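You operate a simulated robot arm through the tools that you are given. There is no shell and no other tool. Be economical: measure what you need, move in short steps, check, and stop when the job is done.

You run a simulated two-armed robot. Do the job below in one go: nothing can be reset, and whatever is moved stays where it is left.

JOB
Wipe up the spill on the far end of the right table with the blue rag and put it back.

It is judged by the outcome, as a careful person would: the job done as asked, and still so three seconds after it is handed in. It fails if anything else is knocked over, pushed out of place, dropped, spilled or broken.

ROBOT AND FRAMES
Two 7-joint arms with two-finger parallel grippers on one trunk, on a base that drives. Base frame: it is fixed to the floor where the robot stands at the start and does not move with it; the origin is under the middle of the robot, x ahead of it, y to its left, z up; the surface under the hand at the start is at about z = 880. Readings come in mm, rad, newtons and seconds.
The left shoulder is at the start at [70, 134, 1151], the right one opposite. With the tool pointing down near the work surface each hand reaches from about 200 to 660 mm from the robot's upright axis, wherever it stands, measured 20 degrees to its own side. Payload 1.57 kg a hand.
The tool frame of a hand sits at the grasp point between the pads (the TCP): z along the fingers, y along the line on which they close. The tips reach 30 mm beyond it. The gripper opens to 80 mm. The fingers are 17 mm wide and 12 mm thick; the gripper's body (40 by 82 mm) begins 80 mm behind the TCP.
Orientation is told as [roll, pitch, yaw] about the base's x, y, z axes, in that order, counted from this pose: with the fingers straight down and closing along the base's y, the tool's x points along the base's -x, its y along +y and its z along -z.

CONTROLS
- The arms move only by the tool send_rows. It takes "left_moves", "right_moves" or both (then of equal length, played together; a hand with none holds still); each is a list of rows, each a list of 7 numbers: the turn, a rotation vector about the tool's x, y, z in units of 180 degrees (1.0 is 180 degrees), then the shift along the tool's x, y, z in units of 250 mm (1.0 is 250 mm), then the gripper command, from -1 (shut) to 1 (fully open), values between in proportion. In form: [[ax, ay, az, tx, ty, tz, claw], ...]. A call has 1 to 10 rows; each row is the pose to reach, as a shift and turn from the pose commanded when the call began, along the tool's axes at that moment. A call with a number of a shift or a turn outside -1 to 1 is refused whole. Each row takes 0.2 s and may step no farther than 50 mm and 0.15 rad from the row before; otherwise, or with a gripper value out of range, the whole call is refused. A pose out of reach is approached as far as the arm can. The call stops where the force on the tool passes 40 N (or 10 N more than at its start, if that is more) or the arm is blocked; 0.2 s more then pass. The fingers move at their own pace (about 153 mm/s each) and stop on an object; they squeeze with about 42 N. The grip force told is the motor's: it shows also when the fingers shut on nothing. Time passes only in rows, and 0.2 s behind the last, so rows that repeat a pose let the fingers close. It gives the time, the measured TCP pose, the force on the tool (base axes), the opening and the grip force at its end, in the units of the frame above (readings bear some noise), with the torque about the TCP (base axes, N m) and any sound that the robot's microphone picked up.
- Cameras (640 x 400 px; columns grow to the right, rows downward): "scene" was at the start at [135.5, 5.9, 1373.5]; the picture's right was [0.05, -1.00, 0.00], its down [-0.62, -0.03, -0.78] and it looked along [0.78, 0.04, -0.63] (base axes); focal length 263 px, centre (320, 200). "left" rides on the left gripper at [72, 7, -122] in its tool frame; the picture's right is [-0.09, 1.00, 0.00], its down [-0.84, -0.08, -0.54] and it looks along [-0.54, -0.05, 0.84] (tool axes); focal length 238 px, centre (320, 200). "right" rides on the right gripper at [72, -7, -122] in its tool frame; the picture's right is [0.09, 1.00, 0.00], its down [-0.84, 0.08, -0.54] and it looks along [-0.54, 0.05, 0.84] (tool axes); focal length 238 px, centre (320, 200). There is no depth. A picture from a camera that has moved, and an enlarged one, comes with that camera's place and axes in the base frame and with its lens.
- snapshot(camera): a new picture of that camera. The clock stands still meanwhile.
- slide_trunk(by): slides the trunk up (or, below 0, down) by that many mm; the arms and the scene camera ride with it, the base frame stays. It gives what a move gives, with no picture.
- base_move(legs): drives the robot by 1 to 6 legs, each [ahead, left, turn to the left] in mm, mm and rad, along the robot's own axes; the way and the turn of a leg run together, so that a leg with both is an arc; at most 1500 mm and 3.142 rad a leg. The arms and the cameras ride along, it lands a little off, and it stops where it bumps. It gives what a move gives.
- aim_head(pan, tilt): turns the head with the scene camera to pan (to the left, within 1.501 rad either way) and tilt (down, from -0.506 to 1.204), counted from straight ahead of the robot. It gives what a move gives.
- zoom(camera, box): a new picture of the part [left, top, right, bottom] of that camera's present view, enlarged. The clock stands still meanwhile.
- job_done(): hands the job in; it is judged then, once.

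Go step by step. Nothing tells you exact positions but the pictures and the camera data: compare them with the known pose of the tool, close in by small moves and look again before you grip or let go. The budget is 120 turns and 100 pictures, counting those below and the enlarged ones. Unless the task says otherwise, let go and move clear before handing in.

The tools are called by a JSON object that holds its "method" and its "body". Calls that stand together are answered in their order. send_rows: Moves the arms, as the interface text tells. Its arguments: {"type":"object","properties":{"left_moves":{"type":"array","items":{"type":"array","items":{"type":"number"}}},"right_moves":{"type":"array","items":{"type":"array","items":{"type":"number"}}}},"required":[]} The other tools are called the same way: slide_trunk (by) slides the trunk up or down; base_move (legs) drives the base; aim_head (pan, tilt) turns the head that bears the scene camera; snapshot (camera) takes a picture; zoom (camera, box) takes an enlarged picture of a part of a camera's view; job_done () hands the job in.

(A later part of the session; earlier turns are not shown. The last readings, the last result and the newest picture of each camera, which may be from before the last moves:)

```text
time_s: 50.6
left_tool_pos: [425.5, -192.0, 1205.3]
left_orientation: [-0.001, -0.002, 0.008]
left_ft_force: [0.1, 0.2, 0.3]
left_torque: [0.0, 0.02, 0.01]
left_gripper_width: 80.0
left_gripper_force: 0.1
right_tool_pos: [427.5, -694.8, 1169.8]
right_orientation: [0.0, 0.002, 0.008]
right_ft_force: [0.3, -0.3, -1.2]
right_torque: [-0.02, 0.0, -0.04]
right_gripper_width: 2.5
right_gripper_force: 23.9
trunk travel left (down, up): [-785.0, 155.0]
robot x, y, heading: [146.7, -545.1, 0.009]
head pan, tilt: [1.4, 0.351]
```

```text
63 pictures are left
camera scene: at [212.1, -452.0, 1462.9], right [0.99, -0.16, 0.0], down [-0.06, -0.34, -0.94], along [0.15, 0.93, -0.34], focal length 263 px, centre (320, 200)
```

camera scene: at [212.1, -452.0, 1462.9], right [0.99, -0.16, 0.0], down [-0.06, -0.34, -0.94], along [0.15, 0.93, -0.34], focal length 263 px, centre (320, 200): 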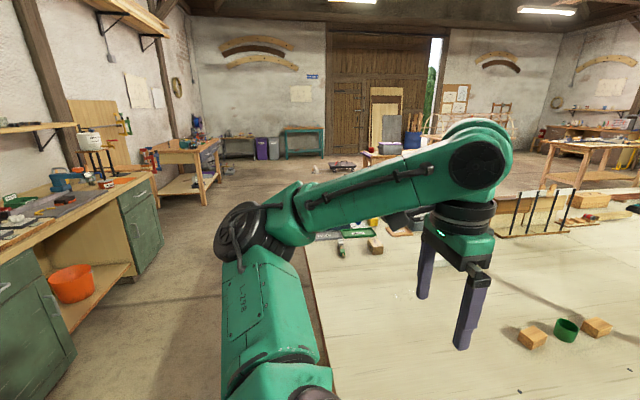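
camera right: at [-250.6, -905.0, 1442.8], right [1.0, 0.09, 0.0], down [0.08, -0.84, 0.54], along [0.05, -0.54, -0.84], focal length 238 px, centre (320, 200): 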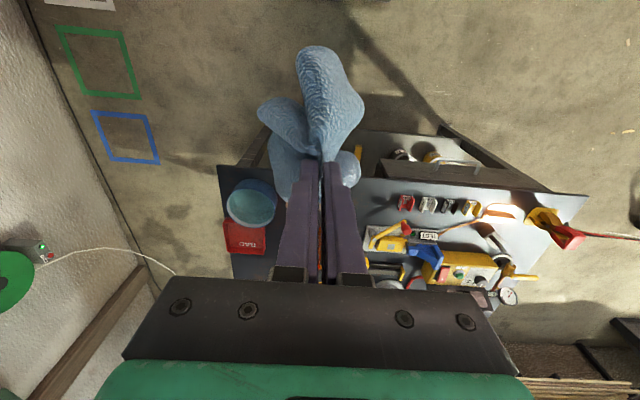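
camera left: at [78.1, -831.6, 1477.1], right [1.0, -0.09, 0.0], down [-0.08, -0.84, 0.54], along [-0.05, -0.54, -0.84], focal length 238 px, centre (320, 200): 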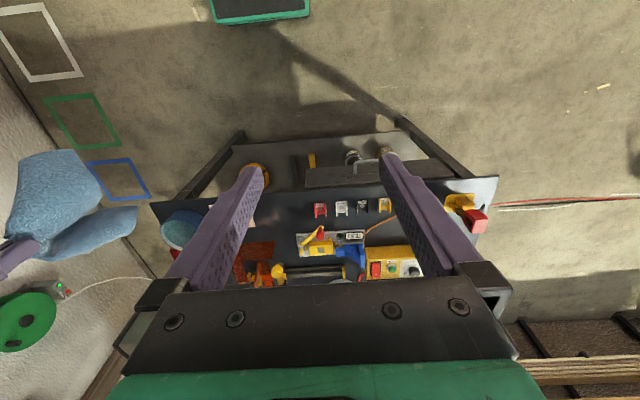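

I'll drive up the aisle past the dark bench's far (+x) end. Looking back toward the window from there should show any puddle as a glint.

{"method": "base_move", "body": {"legs": [[650, -60, 0]]}}

{"method": "slide_trunk", "body": {"by": 100}}

{"method": "base_move", "body": {"legs": [[0, 0, -2.2]]}}

{"method": "aim_head", "body": {"pan": 0, "tilt": 0.45}}

{"method": "snapshot", "body": {"camera": "scene"}}

```text
time_s: 54.3
left_tool_pos: [1077.9, -245.5, 1205.4]
left_orientation: [0.0, -0.002, 0.011]
left_ft_force: [-0.1, -0.6, -0.5]
left_torque: [0.0, -0.01, 0.01]
left_gripper_width: 79.9
left_gripper_force: 0.1
right_tool_pos: [1080.9, -748.1, 1171.5]
right_orientation: [-0.002, -0.001, 0.008]
right_ft_force: [0.4, 0.3, 0.2]
right_torque: [-0.02, 0.0, -0.03]
right_gripper_width: 2.2
right_gripper_force: 23.6
trunk travel left (down, up): [-785.0, 155.0]
robot x, y, heading: [798.6, -601.2, 0.014]
head pan, tilt: [1.4, 0.351]
```

```text
time_s: 55.6
left_tool_pos: [1078.3, -245.0, 1305.1]
left_orientation: [0.0, 0.0, 0.009]
left_ft_force: [-0.1, 0.1, -0.8]
left_torque: [-0.02, -0.01, 0.01]
left_gripper_width: 80.1
left_gripper_force: 0.1
right_tool_pos: [1081.6, -749.2, 1270.9]
right_orientation: [-0.001, 0.0, 0.009]
right_ft_force: [-1.0, 0.2, 0.1]
right_torque: [-0.03, 0.0, 0.0]
right_gripper_width: 2.1
right_gripper_force: 24.2
trunk travel left (down, up): [-885.0, 55.0]
robot x, y, heading: [801.1, -597.3, 0.014]
head pan, tilt: [1.4, 0.351]
```

```text
time_s: 61.3
left_tool_pos: [912.3, -1035.3, 1305.5]
left_orientation: [0.0, 0.001, -2.212]
left_ft_force: [-0.4, -0.6, 0.3]
left_torque: [0.0, 0.0, -0.03]
left_gripper_width: 80.1
left_gripper_force: 0.0
right_tool_pos: [512.1, -730.5, 1270.5]
right_orientation: [-0.001, -0.001, -2.216]
right_ft_force: [0.0, -0.6, 0.3]
right_torque: [0.0, -0.01, 0.02]
right_gripper_width: 2.1
right_gripper_force: 23.4
trunk travel left (down, up): [-885.0, 55.0]
robot x, y, heading: [798.9, -595.4, -2.213]
head pan, tilt: [1.4, 0.351]
```

```text
time_s: 62.8
left_tool_pos: [913.0, -1034.8, 1305.9]
left_orientation: [0.001, 0.001, -2.212]
left_ft_force: [-0.5, 0.1, 0.3]
left_torque: [0.03, 0.04, 0.01]
left_gripper_width: 80.0
left_gripper_force: 0.1
right_tool_pos: [511.7, -731.7, 1270.9]
right_orientation: [0.0, 0.0, -2.216]
right_ft_force: [-0.2, 0.0, -0.7]
right_torque: [0.0, 0.01, 0.01]
right_gripper_width: 2.3
right_gripper_force: 23.6
trunk travel left (down, up): [-885.0, 55.0]
robot x, y, heading: [804.9, -598.4, -2.212]
head pan, tilt: [0.0, 0.45]
```

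```text
62 pictures are left
camera scene: at [715.4, -711.4, 1553.7], right [-0.8, 0.6, 0.0], down [0.26, 0.35, -0.9], along [-0.54, -0.72, -0.44], focal length 263 px, centre (320, 200)
```

scene: 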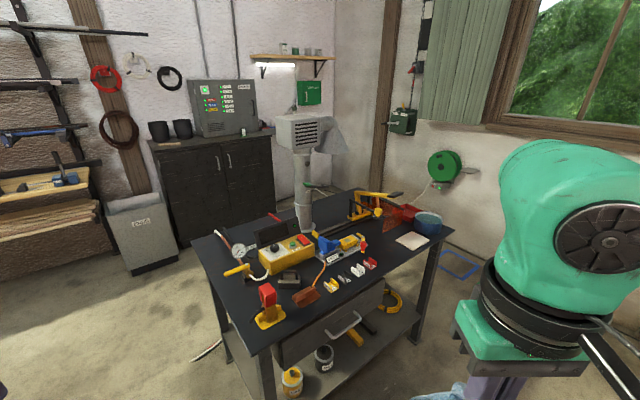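

{"method": "zoom", "body": {"camera": "scene", "box": [180, 180, 460, 355]}}

{"method": "zoom", "body": {"camera": "scene", "box": [330, 180, 450, 255]}}

```text
2.29 times, centred on (320, 268) of scene
camera zoom: at [715.4, -711.4, 1553.7], right [-0.8, 0.6, 0.0], down [0.26, 0.35, -0.9], along [-0.54, -0.72, -0.44], focal length 601 px, centre (320, 46)
```

zoom: 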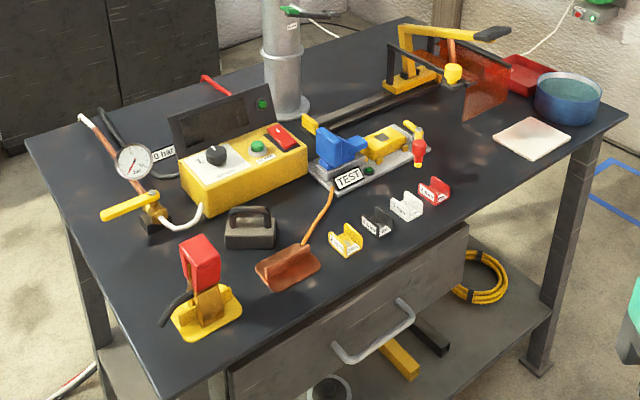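

```text
5.33 times, centred on (390, 218) of scene
camera zoom: at [715.4, -711.4, 1553.7], right [-0.8, 0.6, 0.0], down [0.26, 0.35, -0.9], along [-0.54, -0.72, -0.44], focal length 1401 px, centre (-53, 107)
```

zoom: 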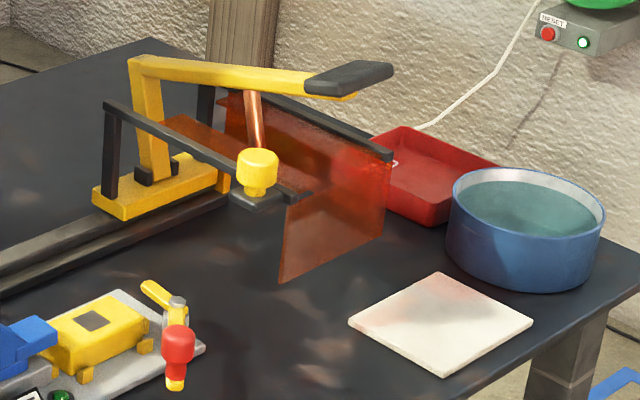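

The dark bench is dry; those blotches are just worn paint. There are more tables further into the hall, so I'll turn back and go up the aisle for a look at them and at the far end of the long table.

{"method": "base_move", "body": {"legs": [[0, 0, 2.2], [500, -180, 0]]}}

{"method": "slide_trunk", "body": {"by": 50}}

{"method": "aim_head", "body": {"pan": 0.25, "tilt": 0.25}}

{"method": "snapshot", "body": {"camera": "scene"}}

{"method": "aim_head", "body": {"pan": 1.0, "tilt": 0.4}}

{"method": "snapshot", "body": {"camera": "scene"}}

```text
time_s: 71.2
left_tool_pos: [1582.6, -436.6, 1305.6]
left_orientation: [0.001, -0.002, -0.009]
left_ft_force: [0.2, -0.2, 0.5]
left_torque: [-0.04, -0.02, 0.03]
left_gripper_width: 79.8
left_gripper_force: 0.1
right_tool_pos: [1572.9, -938.8, 1271.8]
right_orientation: [0.001, -0.002, -0.013]
right_ft_force: [-0.6, 0.2, -0.2]
right_torque: [0.03, -0.02, -0.01]
right_gripper_width: 2.1
right_gripper_force: 24.1
trunk travel left (down, up): [-885.0, 55.0]
robot x, y, heading: [1296.8, -786.5, -0.016]
head pan, tilt: [0.0, 0.45]
```

```text
time_s: 72.1
left_tool_pos: [1584.0, -438.0, 1356.6]
left_orientation: [0.001, -0.001, -0.011]
left_ft_force: [-0.1, 0.1, 0.3]
left_torque: [-0.02, 0.01, 0.03]
left_gripper_width: 79.8
left_gripper_force: 0.1
right_tool_pos: [1575.8, -940.2, 1320.3]
right_orientation: [0.001, 0.001, -0.013]
right_ft_force: [-0.3, -0.9, -0.3]
right_torque: [-0.04, 0.02, 0.0]
right_gripper_width: 2.1
right_gripper_force: 24.3
trunk travel left (down, up): [-935.0, 5.0]
robot x, y, heading: [1292.1, -785.1, -0.014]
head pan, tilt: [0.0, 0.45]
```

```text
time_s: 72.8
left_tool_pos: [1583.5, -437.1, 1355.9]
left_orientation: [0.001, -0.001, -0.01]
left_ft_force: [0.1, 0.8, -0.2]
left_torque: [0.0, 0.02, -0.03]
left_gripper_width: 79.8
left_gripper_force: 0.1
right_tool_pos: [1575.2, -940.4, 1321.3]
right_orientation: [0.0, 0.001, -0.011]
right_ft_force: [0.1, 0.3, -0.7]
right_torque: [0.02, -0.02, 0.02]
right_gripper_width: 2.3
right_gripper_force: 23.9
trunk travel left (down, up): [-935.0, 5.0]
robot x, y, heading: [1295.0, -786.9, -0.014]
head pan, tilt: [0.25, 0.25]
```

```text
59 pictures are left
camera scene: at [1437.9, -762.5, 1622.2], right [0.24, -0.97, 0.0], down [-0.24, -0.06, -0.97], along [0.94, 0.23, -0.25], focal length 263 px, centre (320, 200)
```

scene: 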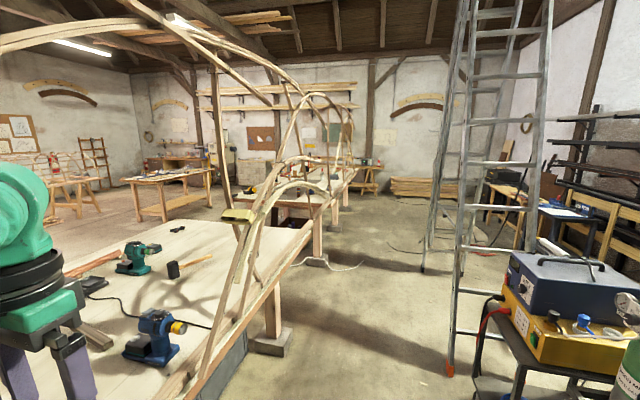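

```text
time_s: 74.0
left_tool_pos: [1582.5, -437.1, 1356.2]
left_orientation: [0.0, -0.001, -0.01]
left_ft_force: [0.3, -0.5, 0.4]
left_torque: [0.0, 0.02, 0.0]
left_gripper_width: 80.1
left_gripper_force: 0.0
right_tool_pos: [1574.5, -939.5, 1320.5]
right_orientation: [0.0, 0.002, -0.012]
right_ft_force: [-0.1, 0.3, -0.1]
right_torque: [-0.02, 0.0, -0.02]
right_gripper_width: 2.3
right_gripper_force: 23.7
trunk travel left (down, up): [-935.0, 5.0]
robot x, y, heading: [1300.3, -785.0, -0.018]
head pan, tilt: [1.0, 0.4]
```

```text
58 pictures are left
camera scene: at [1397.8, -707.2, 1608.4], right [0.83, -0.55, 0.0], down [-0.21, -0.32, -0.92], along [0.51, 0.77, -0.39], focal length 263 px, centre (320, 200)
```

scene: 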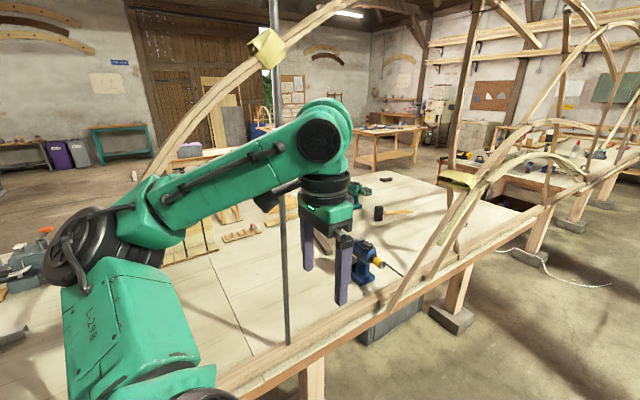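

My left arm is close to the bent slats, so I'll stay on the right side. Zooming in on the tables further on.

{"method": "aim_head", "body": {"pan": 0.3, "tilt": 0.25}}

{"method": "zoom", "body": {"camera": "scene", "box": [100, 130, 260, 230]}}

{"method": "zoom", "body": {"camera": "scene", "box": [250, 130, 410, 230]}}

{"method": "zoom", "body": {"camera": "scene", "box": [440, 130, 640, 255]}}

```text
time_s: 75.0
left_tool_pos: [1582.5, -436.9, 1355.6]
left_orientation: [-0.001, 0.0, -0.012]
left_ft_force: [-0.5, -0.4, -0.6]
left_torque: [0.02, -0.03, 0.0]
left_gripper_width: 80.1
left_gripper_force: 0.1
right_tool_pos: [1574.3, -940.5, 1321.4]
right_orientation: [-0.001, 0.0, -0.011]
right_ft_force: [-0.6, -0.2, 0.3]
right_torque: [-0.01, 0.04, -0.02]
right_gripper_width: 2.4
right_gripper_force: 24.3
trunk travel left (down, up): [-935.0, 5.0]
robot x, y, heading: [1294.9, -788.0, -0.01]
head pan, tilt: [0.3, 0.25]
```

```text
4.00 times, centred on (180, 180) of scene
camera zoom: at [1436.2, -757.8, 1622.3], right [0.29, -0.96, 0.0], down [-0.24, -0.07, -0.97], along [0.93, 0.28, -0.25], focal length 1051 px, centre (880, 280)
```

zoom: 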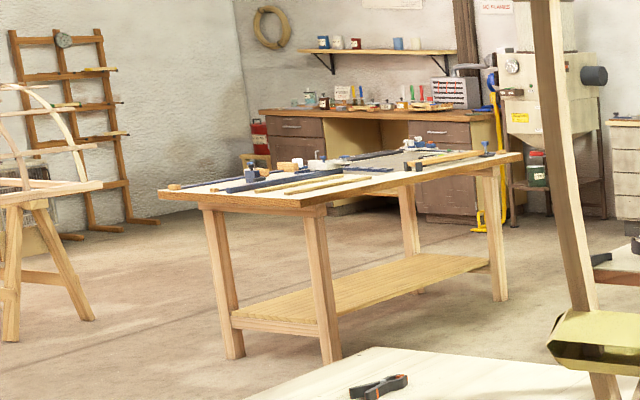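

```text
4.00 times, centred on (330, 180) of scene
camera zoom: at [1436.2, -757.8, 1622.3], right [0.29, -0.96, 0.0], down [-0.24, -0.07, -0.97], along [0.93, 0.28, -0.25], focal length 1051 px, centre (280, 280)
```

zoom: 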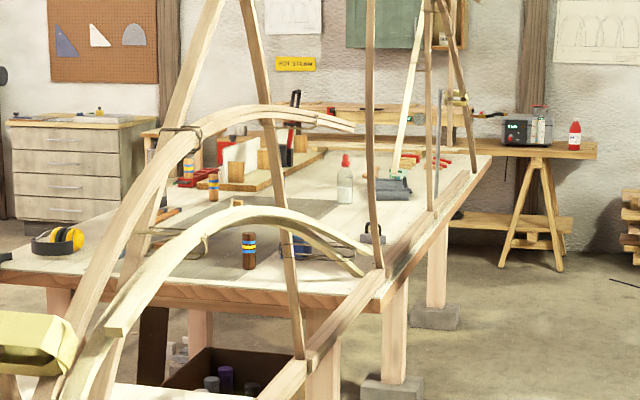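

```text
3.20 times, centred on (540, 192) of scene
camera zoom: at [1436.2, -757.8, 1622.3], right [0.29, -0.96, 0.0], down [-0.24, -0.07, -0.97], along [0.93, 0.28, -0.25], focal length 841 px, centre (-384, 224)
```

zoom: 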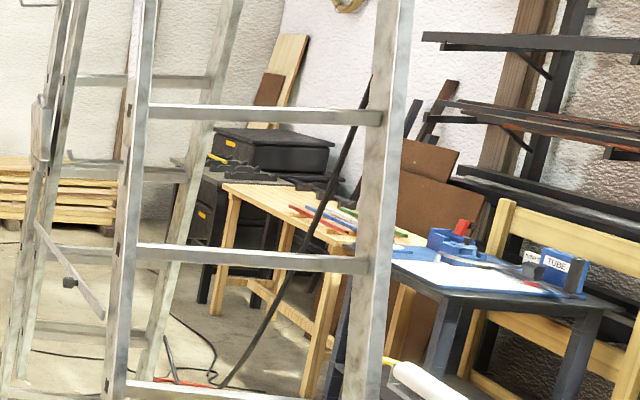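

The second table down the line has a bottle standing on it, possibly with wet-looking areas. I'll zoom in tighter.

{"method": "zoom", "body": {"camera": "scene", "box": [290, 155, 380, 211]}}

{"method": "aim_head", "body": {"pan": 0.9, "tilt": 0.6}}

{"method": "snapshot", "body": {"camera": "scene"}}

{"method": "snapshot", "body": {"camera": "left"}}

```text
7.11 times, centred on (335, 183) of scene
camera zoom: at [1436.2, -757.8, 1622.3], right [0.29, -0.96, 0.0], down [-0.24, -0.07, -0.97], along [0.93, 0.28, -0.25], focal length 1868 px, centre (213, 321)
```

zoom: 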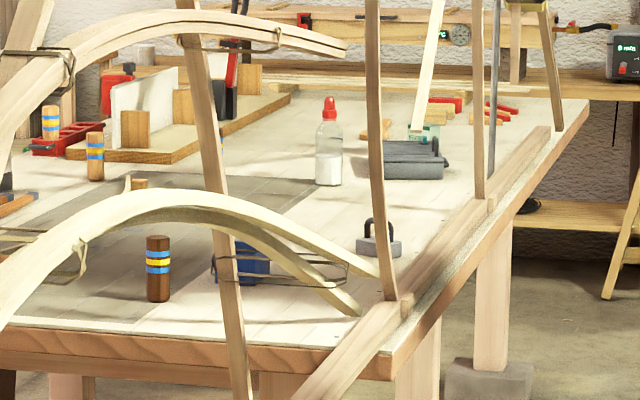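

```text
time_s: 76.0
left_tool_pos: [1583.3, -437.4, 1355.4]
left_orientation: [0.0, -0.003, -0.01]
left_ft_force: [-0.5, -0.6, -0.1]
left_torque: [0.01, -0.01, -0.03]
left_gripper_width: 80.1
left_gripper_force: 0.0
right_tool_pos: [1574.5, -940.7, 1320.6]
right_orientation: [0.002, 0.0, -0.013]
right_ft_force: [-0.3, 0.3, 0.2]
right_torque: [0.03, 0.0, -0.01]
right_gripper_width: 2.5
right_gripper_force: 23.6
trunk travel left (down, up): [-935.0, 5.0]
robot x, y, heading: [1298.7, -783.5, -0.01]
head pan, tilt: [0.901, 0.6]
```

```text
53 pictures are left
camera scene: at [1402.6, -716.0, 1590.2], right [0.78, -0.63, 0.0], down [-0.36, -0.44, -0.83], along [0.52, 0.64, -0.56], focal length 263 px, centre (320, 200)
```

scene: 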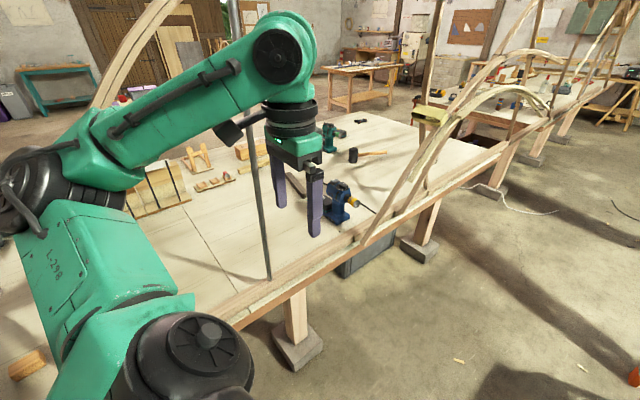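

```text
52 pictures are left
camera left: at [1510.4, -430.1, 1477.0], right [0.1, 0.99, 0.0], down [0.84, -0.09, 0.54], along [0.54, -0.06, -0.84], focal length 238 px, centre (320, 200)
```

left: 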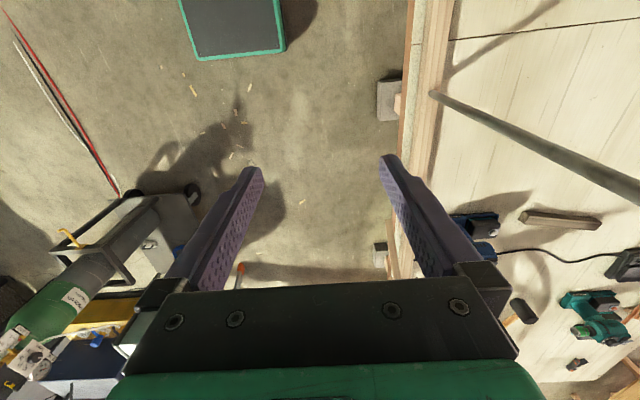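

No other puddle so far. The patch on the front table glinted when viewed low and toward the door, so I'll lower the trunk here and look across the long table that way.

{"method": "slide_trunk", "body": {"by": -330}}

{"method": "aim_head", "body": {"pan": 0.5, "tilt": 0.2}}

{"method": "snapshot", "body": {"camera": "scene"}}

{"method": "aim_head", "body": {"pan": 1.4, "tilt": 0.2}}

{"method": "snapshot", "body": {"camera": "scene"}}

```text
time_s: 79.3
left_tool_pos: [1582.4, -437.8, 1025.0]
left_orientation: [0.0, -0.001, -0.011]
left_ft_force: [-0.1, -0.7, -0.7]
left_torque: [0.02, 0.03, 0.0]
left_gripper_width: 79.8
left_gripper_force: 0.1
right_tool_pos: [1575.5, -940.6, 990.8]
right_orientation: [-0.001, 0.002, -0.013]
right_ft_force: [0.6, 0.0, -0.5]
right_torque: [0.02, 0.02, 0.02]
right_gripper_width: 2.3
right_gripper_force: 23.8
trunk travel left (down, up): [-605.0, 335.0]
robot x, y, heading: [1295.8, -784.9, -0.011]
head pan, tilt: [0.901, 0.6]
```

```text
time_s: 80.1
left_tool_pos: [1583.9, -438.9, 1024.4]
left_orientation: [0.0, -0.002, -0.01]
left_ft_force: [0.6, 0.1, -0.3]
left_torque: [0.0, 0.03, -0.01]
left_gripper_width: 80.0
left_gripper_force: 0.0
right_tool_pos: [1574.3, -940.5, 990.2]
right_orientation: [0.0, 0.0, -0.012]
right_ft_force: [-0.5, 0.5, -0.9]
right_torque: [-0.02, 0.01, 0.0]
right_gripper_width: 2.4
right_gripper_force: 23.9
trunk travel left (down, up): [-605.0, 335.0]
robot x, y, heading: [1299.8, -788.6, -0.011]
head pan, tilt: [0.499, 0.201]
```

```text
51 pictures are left
camera scene: at [1429.1, -740.7, 1296.8], right [0.47, -0.88, 0.0], down [-0.18, -0.09, -0.98], along [0.87, 0.46, -0.2], focal length 263 px, centre (320, 200)
```

scene: 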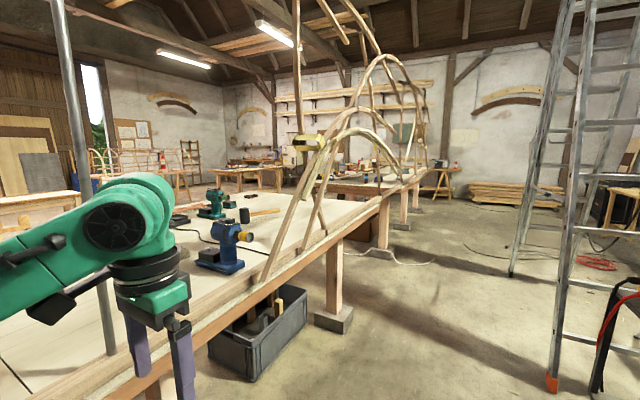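

```text
time_s: 81.3
left_tool_pos: [1582.9, -437.6, 1025.5]
left_orientation: [0.0, 0.0, -0.009]
left_ft_force: [-0.4, 0.0, 0.1]
left_torque: [-0.02, 0.03, 0.01]
left_gripper_width: 79.7
left_gripper_force: 0.1
right_tool_pos: [1575.6, -940.9, 991.6]
right_orientation: [-0.001, 0.001, -0.014]
right_ft_force: [0.5, -0.4, -1.4]
right_torque: [-0.02, 0.01, 0.01]
right_gripper_width: 2.2
right_gripper_force: 23.8
trunk travel left (down, up): [-605.0, 335.0]
robot x, y, heading: [1294.6, -779.1, -0.009]
head pan, tilt: [1.4, 0.201]
```

```text
50 pictures are left
camera scene: at [1363.8, -692.9, 1296.9], right [0.98, -0.18, 0.0], down [-0.04, -0.2, -0.98], along [0.18, 0.96, -0.2], focal length 263 px, centre (320, 200)
```

scene: 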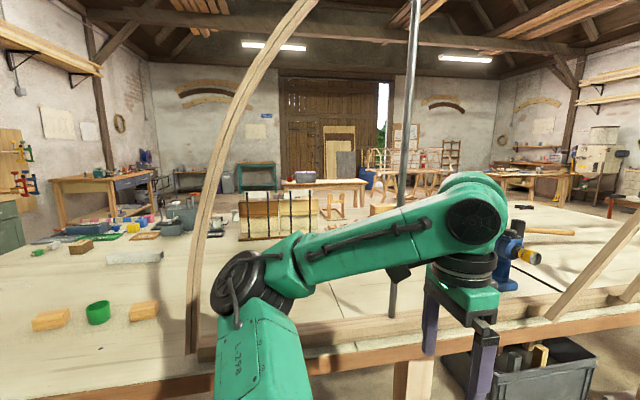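

Nothing else glints across here. I'll drive back to the start area and inspect the glossy patch near (600, 195) on the front table closely.

{"method": "slide_trunk", "body": {"by": 200}}

{"method": "base_move", "body": {"legs": [[-500, 150, 0], [-850, 50, 0], [0, 550, 0]]}}

{"method": "aim_head", "body": {"pan": 0.2, "tilt": 0.6}}

{"method": "snapshot", "body": {"camera": "scene"}}

{"method": "snapshot", "body": {"camera": "left"}}

```text
time_s: 83.5
left_tool_pos: [1583.0, -437.8, 1225.8]
left_orientation: [0.0, 0.0, -0.011]
left_ft_force: [-0.2, -0.3, -0.4]
left_torque: [0.0, 0.0, 0.0]
left_gripper_width: 80.2
left_gripper_force: 0.1
right_tool_pos: [1574.3, -940.5, 1190.3]
right_orientation: [0.0, 0.0, -0.013]
right_ft_force: [0.0, 0.4, -0.7]
right_torque: [0.0, 0.01, 0.0]
right_gripper_width: 2.4
right_gripper_force: 23.8
trunk travel left (down, up): [-805.0, 135.0]
robot x, y, heading: [1294.7, -783.9, -0.016]
head pan, tilt: [1.4, 0.201]
```

```text
time_s: 93.4
left_tool_pos: [247.1, 325.1, 1225.2]
left_orientation: [0.003, 0.0, -0.011]
left_ft_force: [0.2, -0.2, 0.6]
left_torque: [0.01, -0.02, 0.02]
left_gripper_width: 79.7
left_gripper_force: 0.0
right_tool_pos: [240.2, -177.3, 1190.8]
right_orientation: [0.003, 0.001, -0.011]
right_ft_force: [-0.1, -0.1, 0.5]
right_torque: [0.02, -0.01, -0.03]
right_gripper_width: 2.3
right_gripper_force: 23.5
trunk travel left (down, up): [-805.0, 135.0]
robot x, y, heading: [-37.5, -20.0, -0.009]
head pan, tilt: [1.4, 0.201]
```

```text
time_s: 94.8
left_tool_pos: [247.0, 327.3, 1225.1]
left_orientation: [0.0, -0.003, -0.012]
left_ft_force: [-0.3, -0.5, -0.2]
left_torque: [0.01, -0.02, -0.01]
left_gripper_width: 80.1
left_gripper_force: 0.0
right_tool_pos: [239.2, -176.5, 1190.8]
right_orientation: [0.001, -0.003, -0.012]
right_ft_force: [1.0, 0.1, -0.2]
right_torque: [0.02, 0.01, 0.0]
right_gripper_width: 2.2
right_gripper_force: 24.4
trunk travel left (down, up): [-805.0, 135.0]
robot x, y, heading: [-35.8, -18.6, -0.012]
head pan, tilt: [0.201, 0.6]
```

```text
49 pictures are left
camera scene: at [98.1, -3.9, 1460.1], right [0.19, -0.98, 0.0], down [-0.55, -0.11, -0.83], along [0.81, 0.16, -0.56], focal length 263 px, centre (320, 200)
```

scene: 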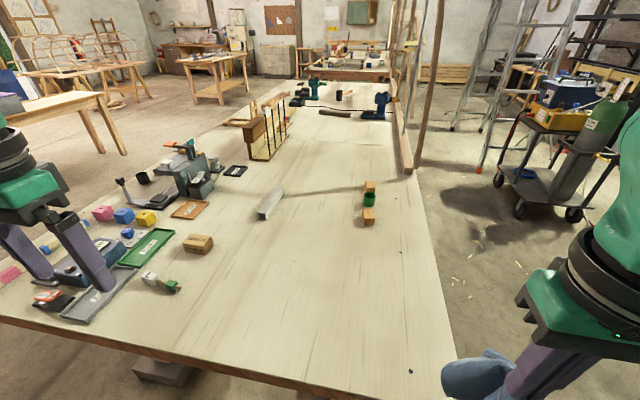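

```text
48 pictures are left
camera left: at [174.6, 333.9, 1346.9], right [0.1, 0.99, 0.0], down [0.84, -0.09, 0.54], along [0.54, -0.06, -0.84], focal length 238 px, centre (320, 200)
```

left: 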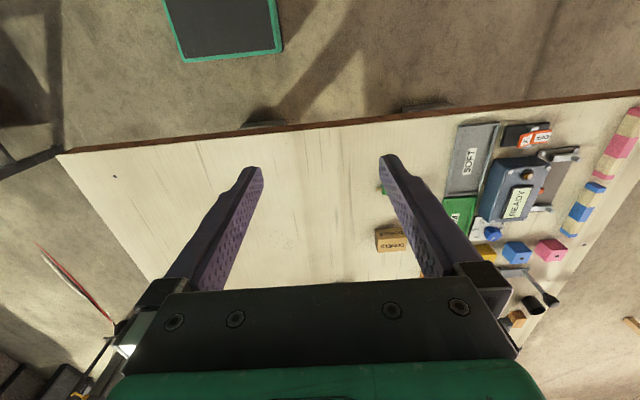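

I'll bring the left hand's camera low over that patch.

{"method": "send_rows", "body": {"left_moves": [[0, 0, 0, -0.11, -0.09, 0.08, 1], [0, 0, 0, -0.22, -0.18, 0.18, 1], [0, 0, 0, -0.33, -0.26, 0.28, 1], [0, 0, 0, -0.44, -0.34, 0.4, 1], [0, 0, 0, -0.54, -0.42, 0.52, 1], [0, 0, 0, -0.64, -0.5, 0.64, 1], [0, 0, 0, -0.73, -0.58, 0.76, 1], [0, 0, 0, -0.82, -0.65, 0.88, 1]]}}

{"method": "snapshot", "body": {"camera": "left"}}

{"method": "aim_head", "body": {"pan": 0.3, "tilt": 0.7}}

{"method": "zoom", "body": {"camera": "scene", "box": [200, 120, 440, 270]}}

```text
time_s: 96.6
left_tool_pos: [453.4, 161.9, 1004.7]
left_orientation: [0.002, -0.001, -0.01]
left_ft_force: [1.0, -0.4, -0.1]
left_torque: [0.04, 0.02, 0.01]
left_gripper_width: 79.9
left_gripper_force: 0.0
right_tool_pos: [241.4, -177.6, 1190.3]
right_orientation: [0.002, 0.002, -0.012]
right_ft_force: [1.3, -0.4, 1.3]
right_torque: [0.0, 0.05, -0.02]
right_gripper_width: 2.2
right_gripper_force: 23.6
trunk travel left (down, up): [-805.0, 135.0]
robot x, y, heading: [-35.9, -18.1, -0.009]
head pan, tilt: [0.201, 0.6]
```

```text
47 pictures are left
camera left: at [380.0, 167.9, 1126.8], right [0.1, 0.99, 0.0], down [0.84, -0.09, 0.54], along [0.54, -0.06, -0.84], focal length 238 px, centre (320, 200)
```

left: 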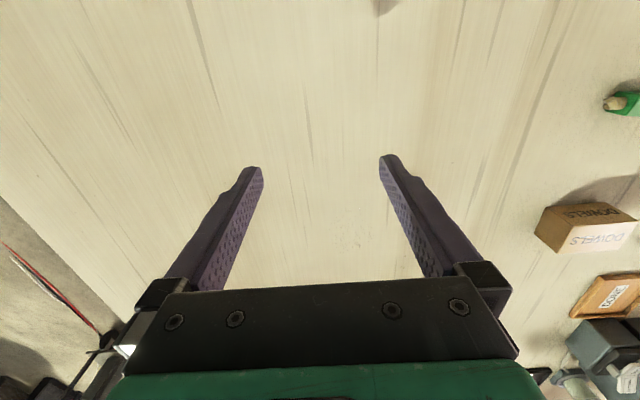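

```text
time_s: 97.3
left_tool_pos: [451.2, 161.7, 1006.6]
left_orientation: [0.0, 0.001, -0.01]
left_ft_force: [0.3, 0.2, -0.1]
left_torque: [-0.02, 0.01, -0.01]
left_gripper_width: 80.1
left_gripper_force: 0.0
right_tool_pos: [239.5, -177.6, 1190.8]
right_orientation: [0.0, 0.001, -0.013]
right_ft_force: [-0.2, 0.1, 0.2]
right_torque: [-0.02, -0.02, -0.03]
right_gripper_width: 2.6
right_gripper_force: 23.9
trunk travel left (down, up): [-805.0, 135.0]
robot x, y, heading: [-35.5, -23.3, -0.011]
head pan, tilt: [0.3, 0.7]
```

```text
2.67 times, centred on (320, 195) of scene
camera zoom: at [93.3, 3.1, 1451.5], right [0.28, -0.96, 0.0], down [-0.62, -0.18, -0.76], along [0.73, 0.22, -0.64], focal length 701 px, centre (320, 213)
```

zoom: 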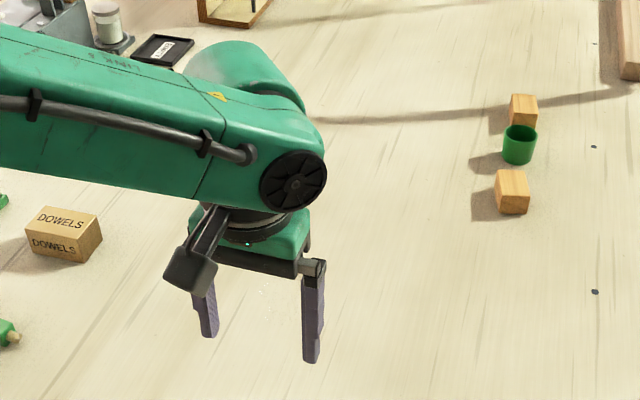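

It's a faint clear puddle here, so clear spills only show at low angles. Before deciding, I'll check the dark bench the same way, with the scene camera just above bench height from its front and from its end.

{"method": "send_rows", "body": {"left_moves": [[0, 0, 0, 0.09, 0.05, -0.15, 1], [0, 0, 0, 0.2, 0.1, -0.25, 1], [0, 0, 0, 0.32, 0.15, -0.3, 1], [0, 0, 0, 0.45, 0.2, -0.35, 1], [0, 0, 0, 0.58, 0.25, -0.4, 1], [0, 0, 0, 0.7, 0.3, -0.45, 1]]}}

{"method": "base_move", "body": {"legs": [[-100, -300, 0], [0, 0, -1.571], [230, 0, 0]]}}

{"method": "slide_trunk", "body": {"by": -400}}

{"method": "aim_head", "body": {"pan": 0, "tilt": 0.2}}

{"method": "snapshot", "body": {"camera": "scene"}}

```text
time_s: 98.7
left_tool_pos: [275.2, 239.4, 1117.5]
left_orientation: [-0.001, 0.002, -0.012]
left_ft_force: [0.1, 0.1, 0.5]
left_torque: [-0.01, -0.03, 0.02]
left_gripper_width: 79.8
left_gripper_force: 0.0
right_tool_pos: [237.5, -177.0, 1191.0]
right_orientation: [0.0, -0.001, -0.012]
right_ft_force: [-0.3, -0.1, 0.0]
right_torque: [0.03, 0.01, 0.01]
right_gripper_width: 2.4
right_gripper_force: 23.6
trunk travel left (down, up): [-805.0, 135.0]
robot x, y, heading: [-39.9, -21.1, -0.01]
head pan, tilt: [0.3, 0.7]
```

```text
time_s: 106.0
left_tool_pos: [112.2, -866.2, 1119.1]
left_orientation: [0.0, -0.002, -1.59]
left_ft_force: [0.6, -0.2, 0.6]
left_torque: [0.0, 0.01, 0.0]
left_gripper_width: 79.9
left_gripper_force: 0.1
right_tool_pos: [-303.3, -824.8, 1191.6]
right_orientation: [-0.001, -0.001, -1.592]
right_ft_force: [0.1, 0.2, 0.0]
right_torque: [-0.02, -0.02, 0.03]
right_gripper_width: 2.1
right_gripper_force: 23.5
trunk travel left (down, up): [-805.0, 135.0]
robot x, y, heading: [-144.6, -552.1, -1.594]
head pan, tilt: [0.3, 0.7]
```

```text
time_s: 109.8
left_tool_pos: [112.6, -867.8, 718.6]
left_orientation: [-0.001, 0.0, -1.59]
left_ft_force: [0.7, -0.1, 0.2]
left_torque: [0.04, 0.0, -0.03]
left_gripper_width: 79.8
left_gripper_force: 0.1
right_tool_pos: [-301.7, -826.9, 791.2]
right_orientation: [0.001, 0.0, -1.592]
right_ft_force: [0.2, 0.1, -0.6]
right_torque: [0.03, -0.01, -0.04]
right_gripper_width: 2.1
right_gripper_force: 24.3
trunk travel left (down, up): [-405.0, 535.0]
robot x, y, heading: [-143.7, -554.1, -1.588]
head pan, tilt: [0.3, 0.7]
```

```text
time_s: 110.7
left_tool_pos: [111.1, -867.6, 718.5]
left_orientation: [0.002, 0.0, -1.592]
left_ft_force: [-0.8, -0.1, -0.1]
left_torque: [0.0, -0.03, -0.01]
left_gripper_width: 80.1
left_gripper_force: 0.1
right_tool_pos: [-301.7, -827.6, 791.0]
right_orientation: [0.0, 0.0, -1.591]
right_ft_force: [0.3, -0.1, -0.2]
right_torque: [-0.01, 0.02, 0.01]
right_gripper_width: 2.2
right_gripper_force: 24.2
trunk travel left (down, up): [-405.0, 535.0]
robot x, y, heading: [-144.3, -554.0, -1.591]
head pan, tilt: [0.0, 0.201]
```

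```text
45 pictures are left
camera scene: at [-148.4, -693.0, 1096.8], right [-1.0, 0.02, 0.0], down [0.0, 0.2, -0.98], along [-0.02, -0.98, -0.2], focal length 263 px, centre (320, 200)
```

scene: 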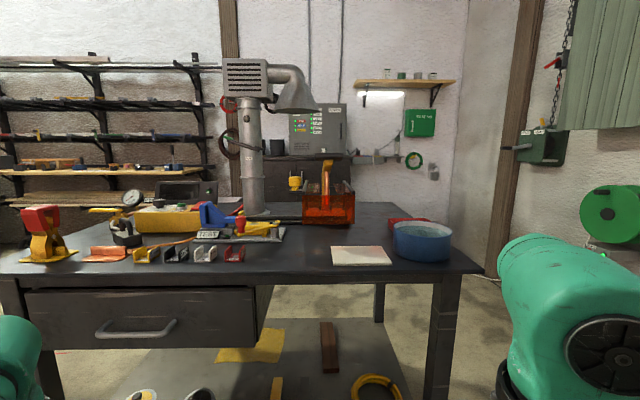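

{"method": "zoom", "body": {"camera": "scene", "box": [240, 180, 480, 300]}}

{"method": "zoom", "body": {"camera": "scene", "box": [0, 180, 240, 300]}}

```text
2.67 times, centred on (360, 240) of scene
camera zoom: at [-148.4, -693.0, 1096.8], right [-1.0, 0.02, 0.0], down [0.0, 0.2, -0.98], along [-0.02, -0.98, -0.2], focal length 701 px, centre (213, 93)
```

zoom: 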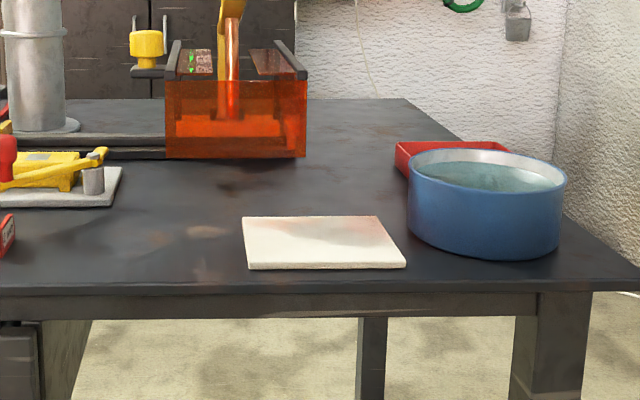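

```text
2.67 times, centred on (120, 240) of scene
camera zoom: at [-148.4, -693.0, 1096.8], right [-1.0, 0.02, 0.0], down [0.0, 0.2, -0.98], along [-0.02, -0.98, -0.2], focal length 701 px, centre (853, 93)
```

zoom: 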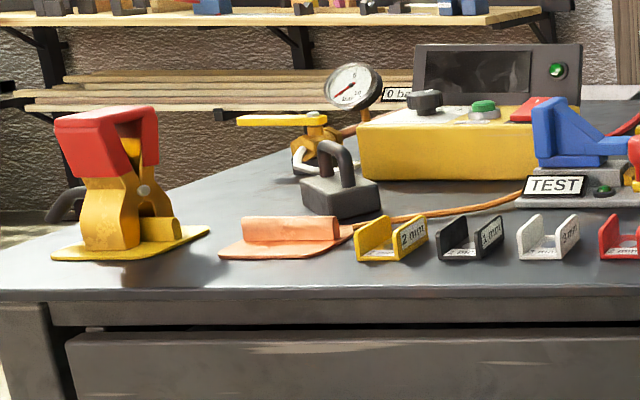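

The dark bench is certainly dry. The spill described must be on another table, so I'll go up the aisle, keeping to its middle, and examine the far table.

{"method": "slide_trunk", "body": {"by": 400}}

{"method": "base_move", "body": {"legs": [[0, 0, 1.585], [1000, -160, 0], [900, -30, 0]]}}

{"method": "aim_head", "body": {"pan": 0.2, "tilt": 0.3}}

{"method": "snapshot", "body": {"camera": "scene"}}

```text
time_s: 114.6
left_tool_pos: [112.6, -868.9, 1118.2]
left_orientation: [0.0, -0.002, -1.59]
left_ft_force: [-0.9, -0.3, 0.4]
left_torque: [0.0, 0.0, -0.01]
left_gripper_width: 79.9
left_gripper_force: 0.1
right_tool_pos: [-303.4, -826.7, 1190.9]
right_orientation: [0.0, 0.001, -1.593]
right_ft_force: [0.3, -0.2, -0.3]
right_torque: [-0.03, 0.02, 0.02]
right_gripper_width: 2.3
right_gripper_force: 23.7
trunk travel left (down, up): [-805.0, 135.0]
robot x, y, heading: [-147.2, -549.2, -1.588]
head pan, tilt: [0.0, 0.201]
```

```text
time_s: 128.0
left_tool_pos: [2070.1, -520.2, 1117.1]
left_orientation: [0.001, -0.002, -0.023]
left_ft_force: [0.5, 1.1, 0.0]
left_torque: [-0.03, 0.02, 0.01]
left_gripper_width: 80.0
left_gripper_force: 0.0
right_tool_pos: [2027.8, -935.0, 1191.4]
right_orientation: [0.001, -0.002, -0.024]
right_ft_force: [-0.6, -0.4, 0.3]
right_torque: [0.0, -0.02, -0.03]
right_gripper_width: 2.0
right_gripper_force: 23.6
trunk travel left (down, up): [-805.0, 135.0]
robot x, y, heading: [1756.7, -776.7, -0.029]
head pan, tilt: [0.0, 0.201]
```

```text
time_s: 128.7
left_tool_pos: [2070.3, -521.0, 1118.4]
left_orientation: [0.001, -0.001, -0.021]
left_ft_force: [-0.4, -0.4, -0.3]
left_torque: [-0.04, -0.01, 0.01]
left_gripper_width: 80.0
left_gripper_force: 0.1
right_tool_pos: [2029.1, -934.3, 1191.0]
right_orientation: [0.0, 0.0, -0.024]
right_ft_force: [-0.9, -0.2, -0.7]
right_torque: [0.0, -0.01, -0.01]
right_gripper_width: 2.1
right_gripper_force: 23.1
trunk travel left (down, up): [-805.0, 135.0]
robot x, y, heading: [1752.9, -776.0, -0.02]
head pan, tilt: [0.201, 0.3]
```

```text
42 pictures are left
camera scene: at [1894.9, -760.1, 1487.6], right [0.18, -0.98, 0.0], down [-0.29, -0.05, -0.96], along [0.94, 0.17, -0.3], focal length 263 px, centre (320, 200)
```

scene: 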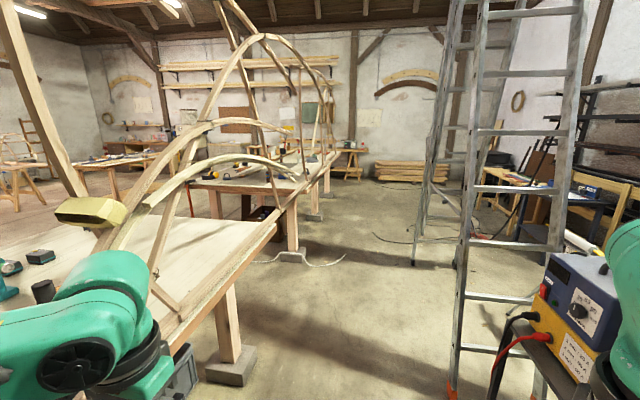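

The aisle is passable but tight near the cart and ladder. I'll zoom in from here first.

{"method": "zoom", "body": {"camera": "scene", "box": [180, 120, 340, 220]}}

{"method": "zoom", "body": {"camera": "scene", "box": [460, 140, 640, 252]}}

{"method": "zoom", "body": {"camera": "scene", "box": [0, 120, 200, 245]}}

```text
4.00 times, centred on (260, 170) of scene
camera zoom: at [1894.9, -760.1, 1487.6], right [0.18, -0.98, 0.0], down [-0.29, -0.05, -0.96], along [0.94, 0.17, -0.3], focal length 1051 px, centre (560, 320)
```

zoom: 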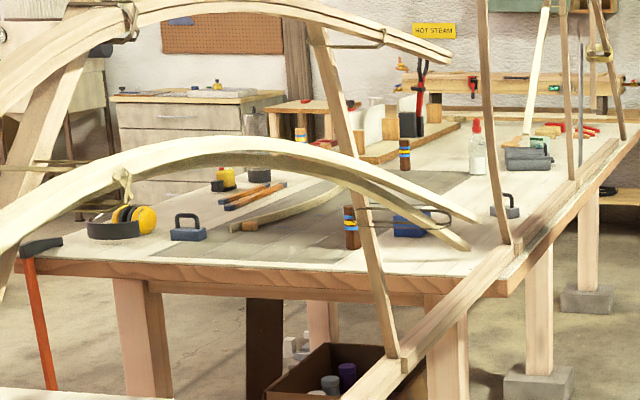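

```text
3.56 times, centred on (550, 196) of scene
camera zoom: at [1894.9, -760.1, 1487.6], right [0.18, -0.98, 0.0], down [-0.29, -0.05, -0.96], along [0.94, 0.17, -0.3], focal length 934 px, centre (-498, 214)
```

zoom: 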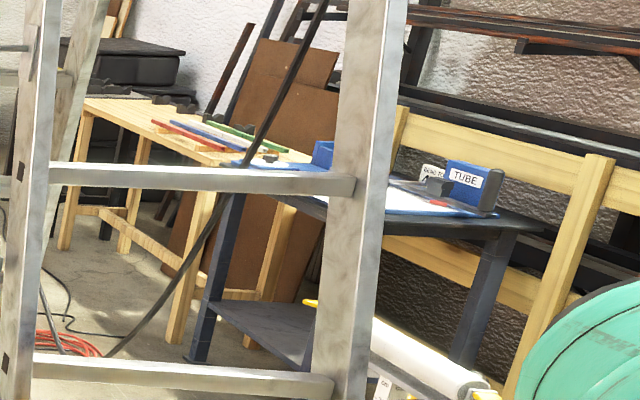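

```text
3.20 times, centred on (100, 182) of scene
camera zoom: at [1894.9, -760.1, 1487.6], right [0.18, -0.98, 0.0], down [-0.29, -0.05, -0.96], along [0.94, 0.17, -0.3], focal length 841 px, centre (1024, 256)
```

zoom: 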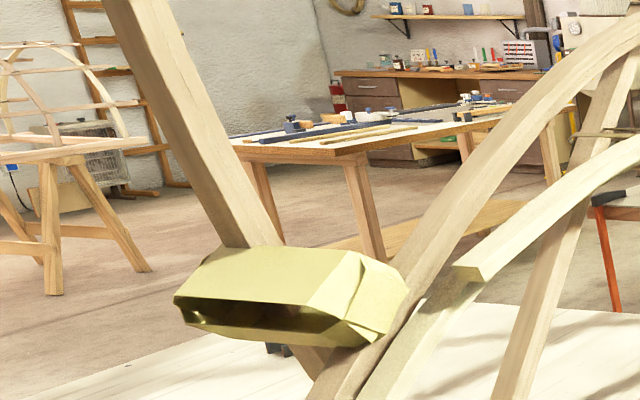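

A thought: "far end" would set it apart from the puddle at the near end of the long table. So the target may be a second clear puddle at the long table's far end, x≈2500–3100, and I'll advance and look across that surface.

{"method": "base_move", "body": {"legs": [[550, 70, 0]]}}

{"method": "aim_head", "body": {"pan": 0.9, "tilt": 0.5}}

{"method": "snapshot", "body": {"camera": "scene"}}

{"method": "snapshot", "body": {"camera": "left"}}

```text
time_s: 131.6
left_tool_pos: [2524.8, -471.8, 1131.9]
left_orientation: [0.039, -0.021, 0.042]
left_ft_force: [-0.2, -0.6, -0.4]
left_torque: [0.01, 0.0, 0.04]
left_gripper_width: 80.2
left_gripper_force: 0.0
right_tool_pos: [2508.7, -890.1, 1190.7]
right_orientation: [0.028, -0.014, 0.041]
right_ft_force: [-0.6, 0.3, -0.2]
right_torque: [0.0, -0.03, -0.05]
right_gripper_width: 2.3
right_gripper_force: 23.5
trunk travel left (down, up): [-805.0, 135.0]
robot x, y, heading: [2239.4, -721.5, 0.045]
head pan, tilt: [0.201, 0.3]
stopped in leg 1: the robot was blocked; the commanded pose is now the measured one
```

```text
time_s: 132.7
left_tool_pos: [2525.4, -472.0, 1131.4]
left_orientation: [0.039, -0.019, 0.042]
left_ft_force: [-0.8, -0.1, -0.1]
left_torque: [-0.02, -0.01, -0.01]
left_gripper_width: 79.9
left_gripper_force: 0.0
right_tool_pos: [2508.2, -891.3, 1190.8]
right_orientation: [0.031, -0.016, 0.039]
right_ft_force: [-0.9, 0.3, 0.2]
right_torque: [0.0, 0.0, -0.02]
right_gripper_width: 2.3
right_gripper_force: 24.1
trunk travel left (down, up): [-805.0, 135.0]
robot x, y, heading: [2237.6, -718.3, 0.038]
head pan, tilt: [0.901, 0.499]
```

```text
38 pictures are left
camera scene: at [2322.7, -682.8, 1472.5], right [0.81, -0.59, -0.01], down [-0.27, -0.36, -0.89], along [0.52, 0.72, -0.45], focal length 263 px, centre (320, 200)
```

scene: 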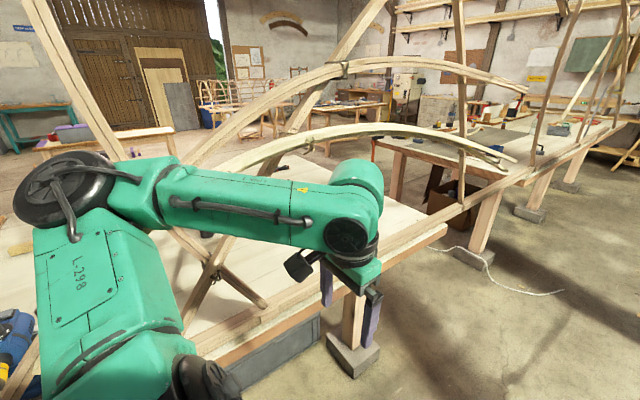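

```text
37 pictures are left
camera left: at [2450.0, -473.3, 1251.7], right [0.05, 1.0, 0.04], down [0.83, -0.06, 0.55], along [0.56, 0.01, -0.83], focal length 238 px, centre (320, 200)
```

left: 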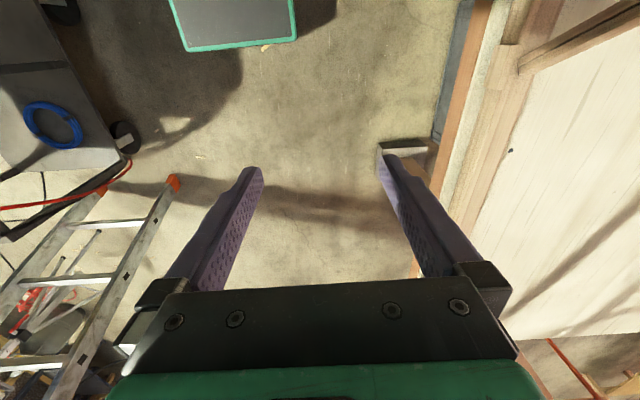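

Something blocked me and the robot leans slightly, probably the left arm against a slat. I'll back off to the right the way I came and check for damage.

{"method": "base_move", "body": {"legs": [[-120, -60, 0]]}}

{"method": "aim_head", "body": {"pan": 1.2, "tilt": 0.3}}

{"method": "snapshot", "body": {"camera": "scene"}}

```text
time_s: 133.9
left_tool_pos: [2423.9, -505.4, 1118.4]
left_orientation: [0.003, -0.001, 0.04]
left_ft_force: [0.2, -0.2, 0.1]
left_torque: [-0.06, 0.0, 0.02]
left_gripper_width: 80.4
left_gripper_force: 0.1
right_tool_pos: [2408.8, -921.3, 1190.6]
right_orientation: [-0.003, 0.0, 0.04]
right_ft_force: [-1.3, 0.6, 0.5]
right_torque: [-0.03, 0.01, -0.01]
right_gripper_width: 2.3
right_gripper_force: 23.8
trunk travel left (down, up): [-805.0, 135.0]
robot x, y, heading: [2121.9, -785.3, 0.049]
head pan, tilt: [0.901, 0.499]
```

```text
time_s: 134.8
left_tool_pos: [2421.9, -510.2, 1118.9]
left_orientation: [0.007, -0.003, 0.039]
left_ft_force: [-0.2, -0.6, 0.8]
left_torque: [0.01, -0.02, -0.01]
left_gripper_width: 80.0
left_gripper_force: 0.1
right_tool_pos: [2406.9, -926.4, 1191.7]
right_orientation: [0.0, -0.002, 0.04]
right_ft_force: [0.0, -0.2, 0.7]
right_torque: [0.01, 0.01, -0.02]
right_gripper_width: 2.2
right_gripper_force: 23.5
trunk travel left (down, up): [-805.0, 135.0]
robot x, y, heading: [2123.7, -785.4, 0.047]
head pan, tilt: [1.201, 0.3]
```

```text
36 pictures are left
camera scene: at [2200.3, -695.2, 1487.7], right [0.95, -0.32, 0.0], down [-0.09, -0.28, -0.96], along [0.31, 0.9, -0.29], focal length 263 px, centre (320, 200)
```

scene: 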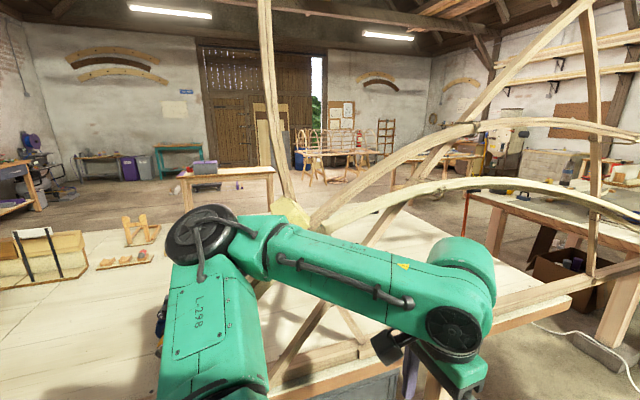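

I'm level again and the slats look unmoved. I'll step back and turn to face the table squarely, to see its far half without the arm in the way.

{"method": "base_move", "body": {"legs": [[-250, -60, -0.047], [0, 0, 1.2]]}}

{"method": "aim_head", "body": {"pan": -0.4, "tilt": 0.35}}

{"method": "snapshot", "body": {"camera": "scene"}}

```text
time_s: 139.6
left_tool_pos: [1740.8, -465.7, 1118.0]
left_orientation: [0.005, -0.002, 1.203]
left_ft_force: [0.3, -0.5, 0.3]
left_torque: [-0.02, 0.0, 0.01]
left_gripper_width: 79.8
left_gripper_force: 0.0
right_tool_pos: [2116.2, -644.4, 1190.7]
right_orientation: [0.001, 0.0, 1.205]
right_ft_force: [0.2, 0.7, -0.1]
right_torque: [0.02, 0.03, -0.01]
right_gripper_width: 2.3
right_gripper_force: 23.8
trunk travel left (down, up): [-805.0, 135.0]
robot x, y, heading: [1873.5, -851.7, 1.206]
head pan, tilt: [1.201, 0.3]
```

```text
time_s: 141.3
left_tool_pos: [1740.2, -464.6, 1118.1]
left_orientation: [0.006, -0.002, 1.205]
left_ft_force: [-0.1, -0.2, 0.2]
left_torque: [-0.04, -0.02, 0.0]
left_gripper_width: 80.0
left_gripper_force: 0.0
right_tool_pos: [2115.8, -642.9, 1189.6]
right_orientation: [-0.001, 0.0, 1.205]
right_ft_force: [-0.2, -0.3, 0.7]
right_torque: [0.0, -0.02, -0.04]
right_gripper_width: 2.2
right_gripper_force: 23.4
trunk travel left (down, up): [-805.0, 135.0]
robot x, y, heading: [1875.2, -850.1, 1.207]
head pan, tilt: [-0.4, 0.351]
```

```text
35 pictures are left
camera scene: at [1956.2, -734.8, 1482.9], right [0.72, -0.69, 0.0], down [-0.24, -0.25, -0.94], along [0.65, 0.68, -0.34], focal length 263 px, centre (320, 200)
```

scene: 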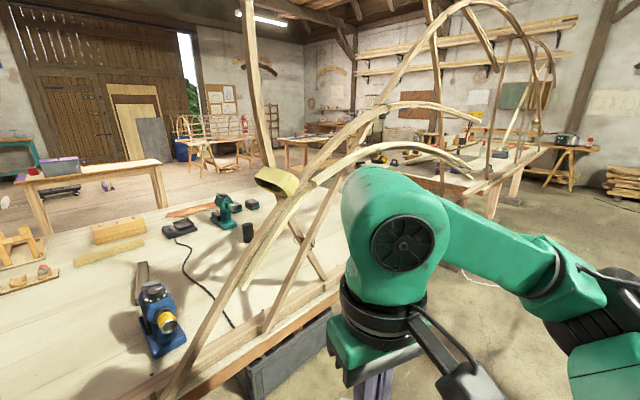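

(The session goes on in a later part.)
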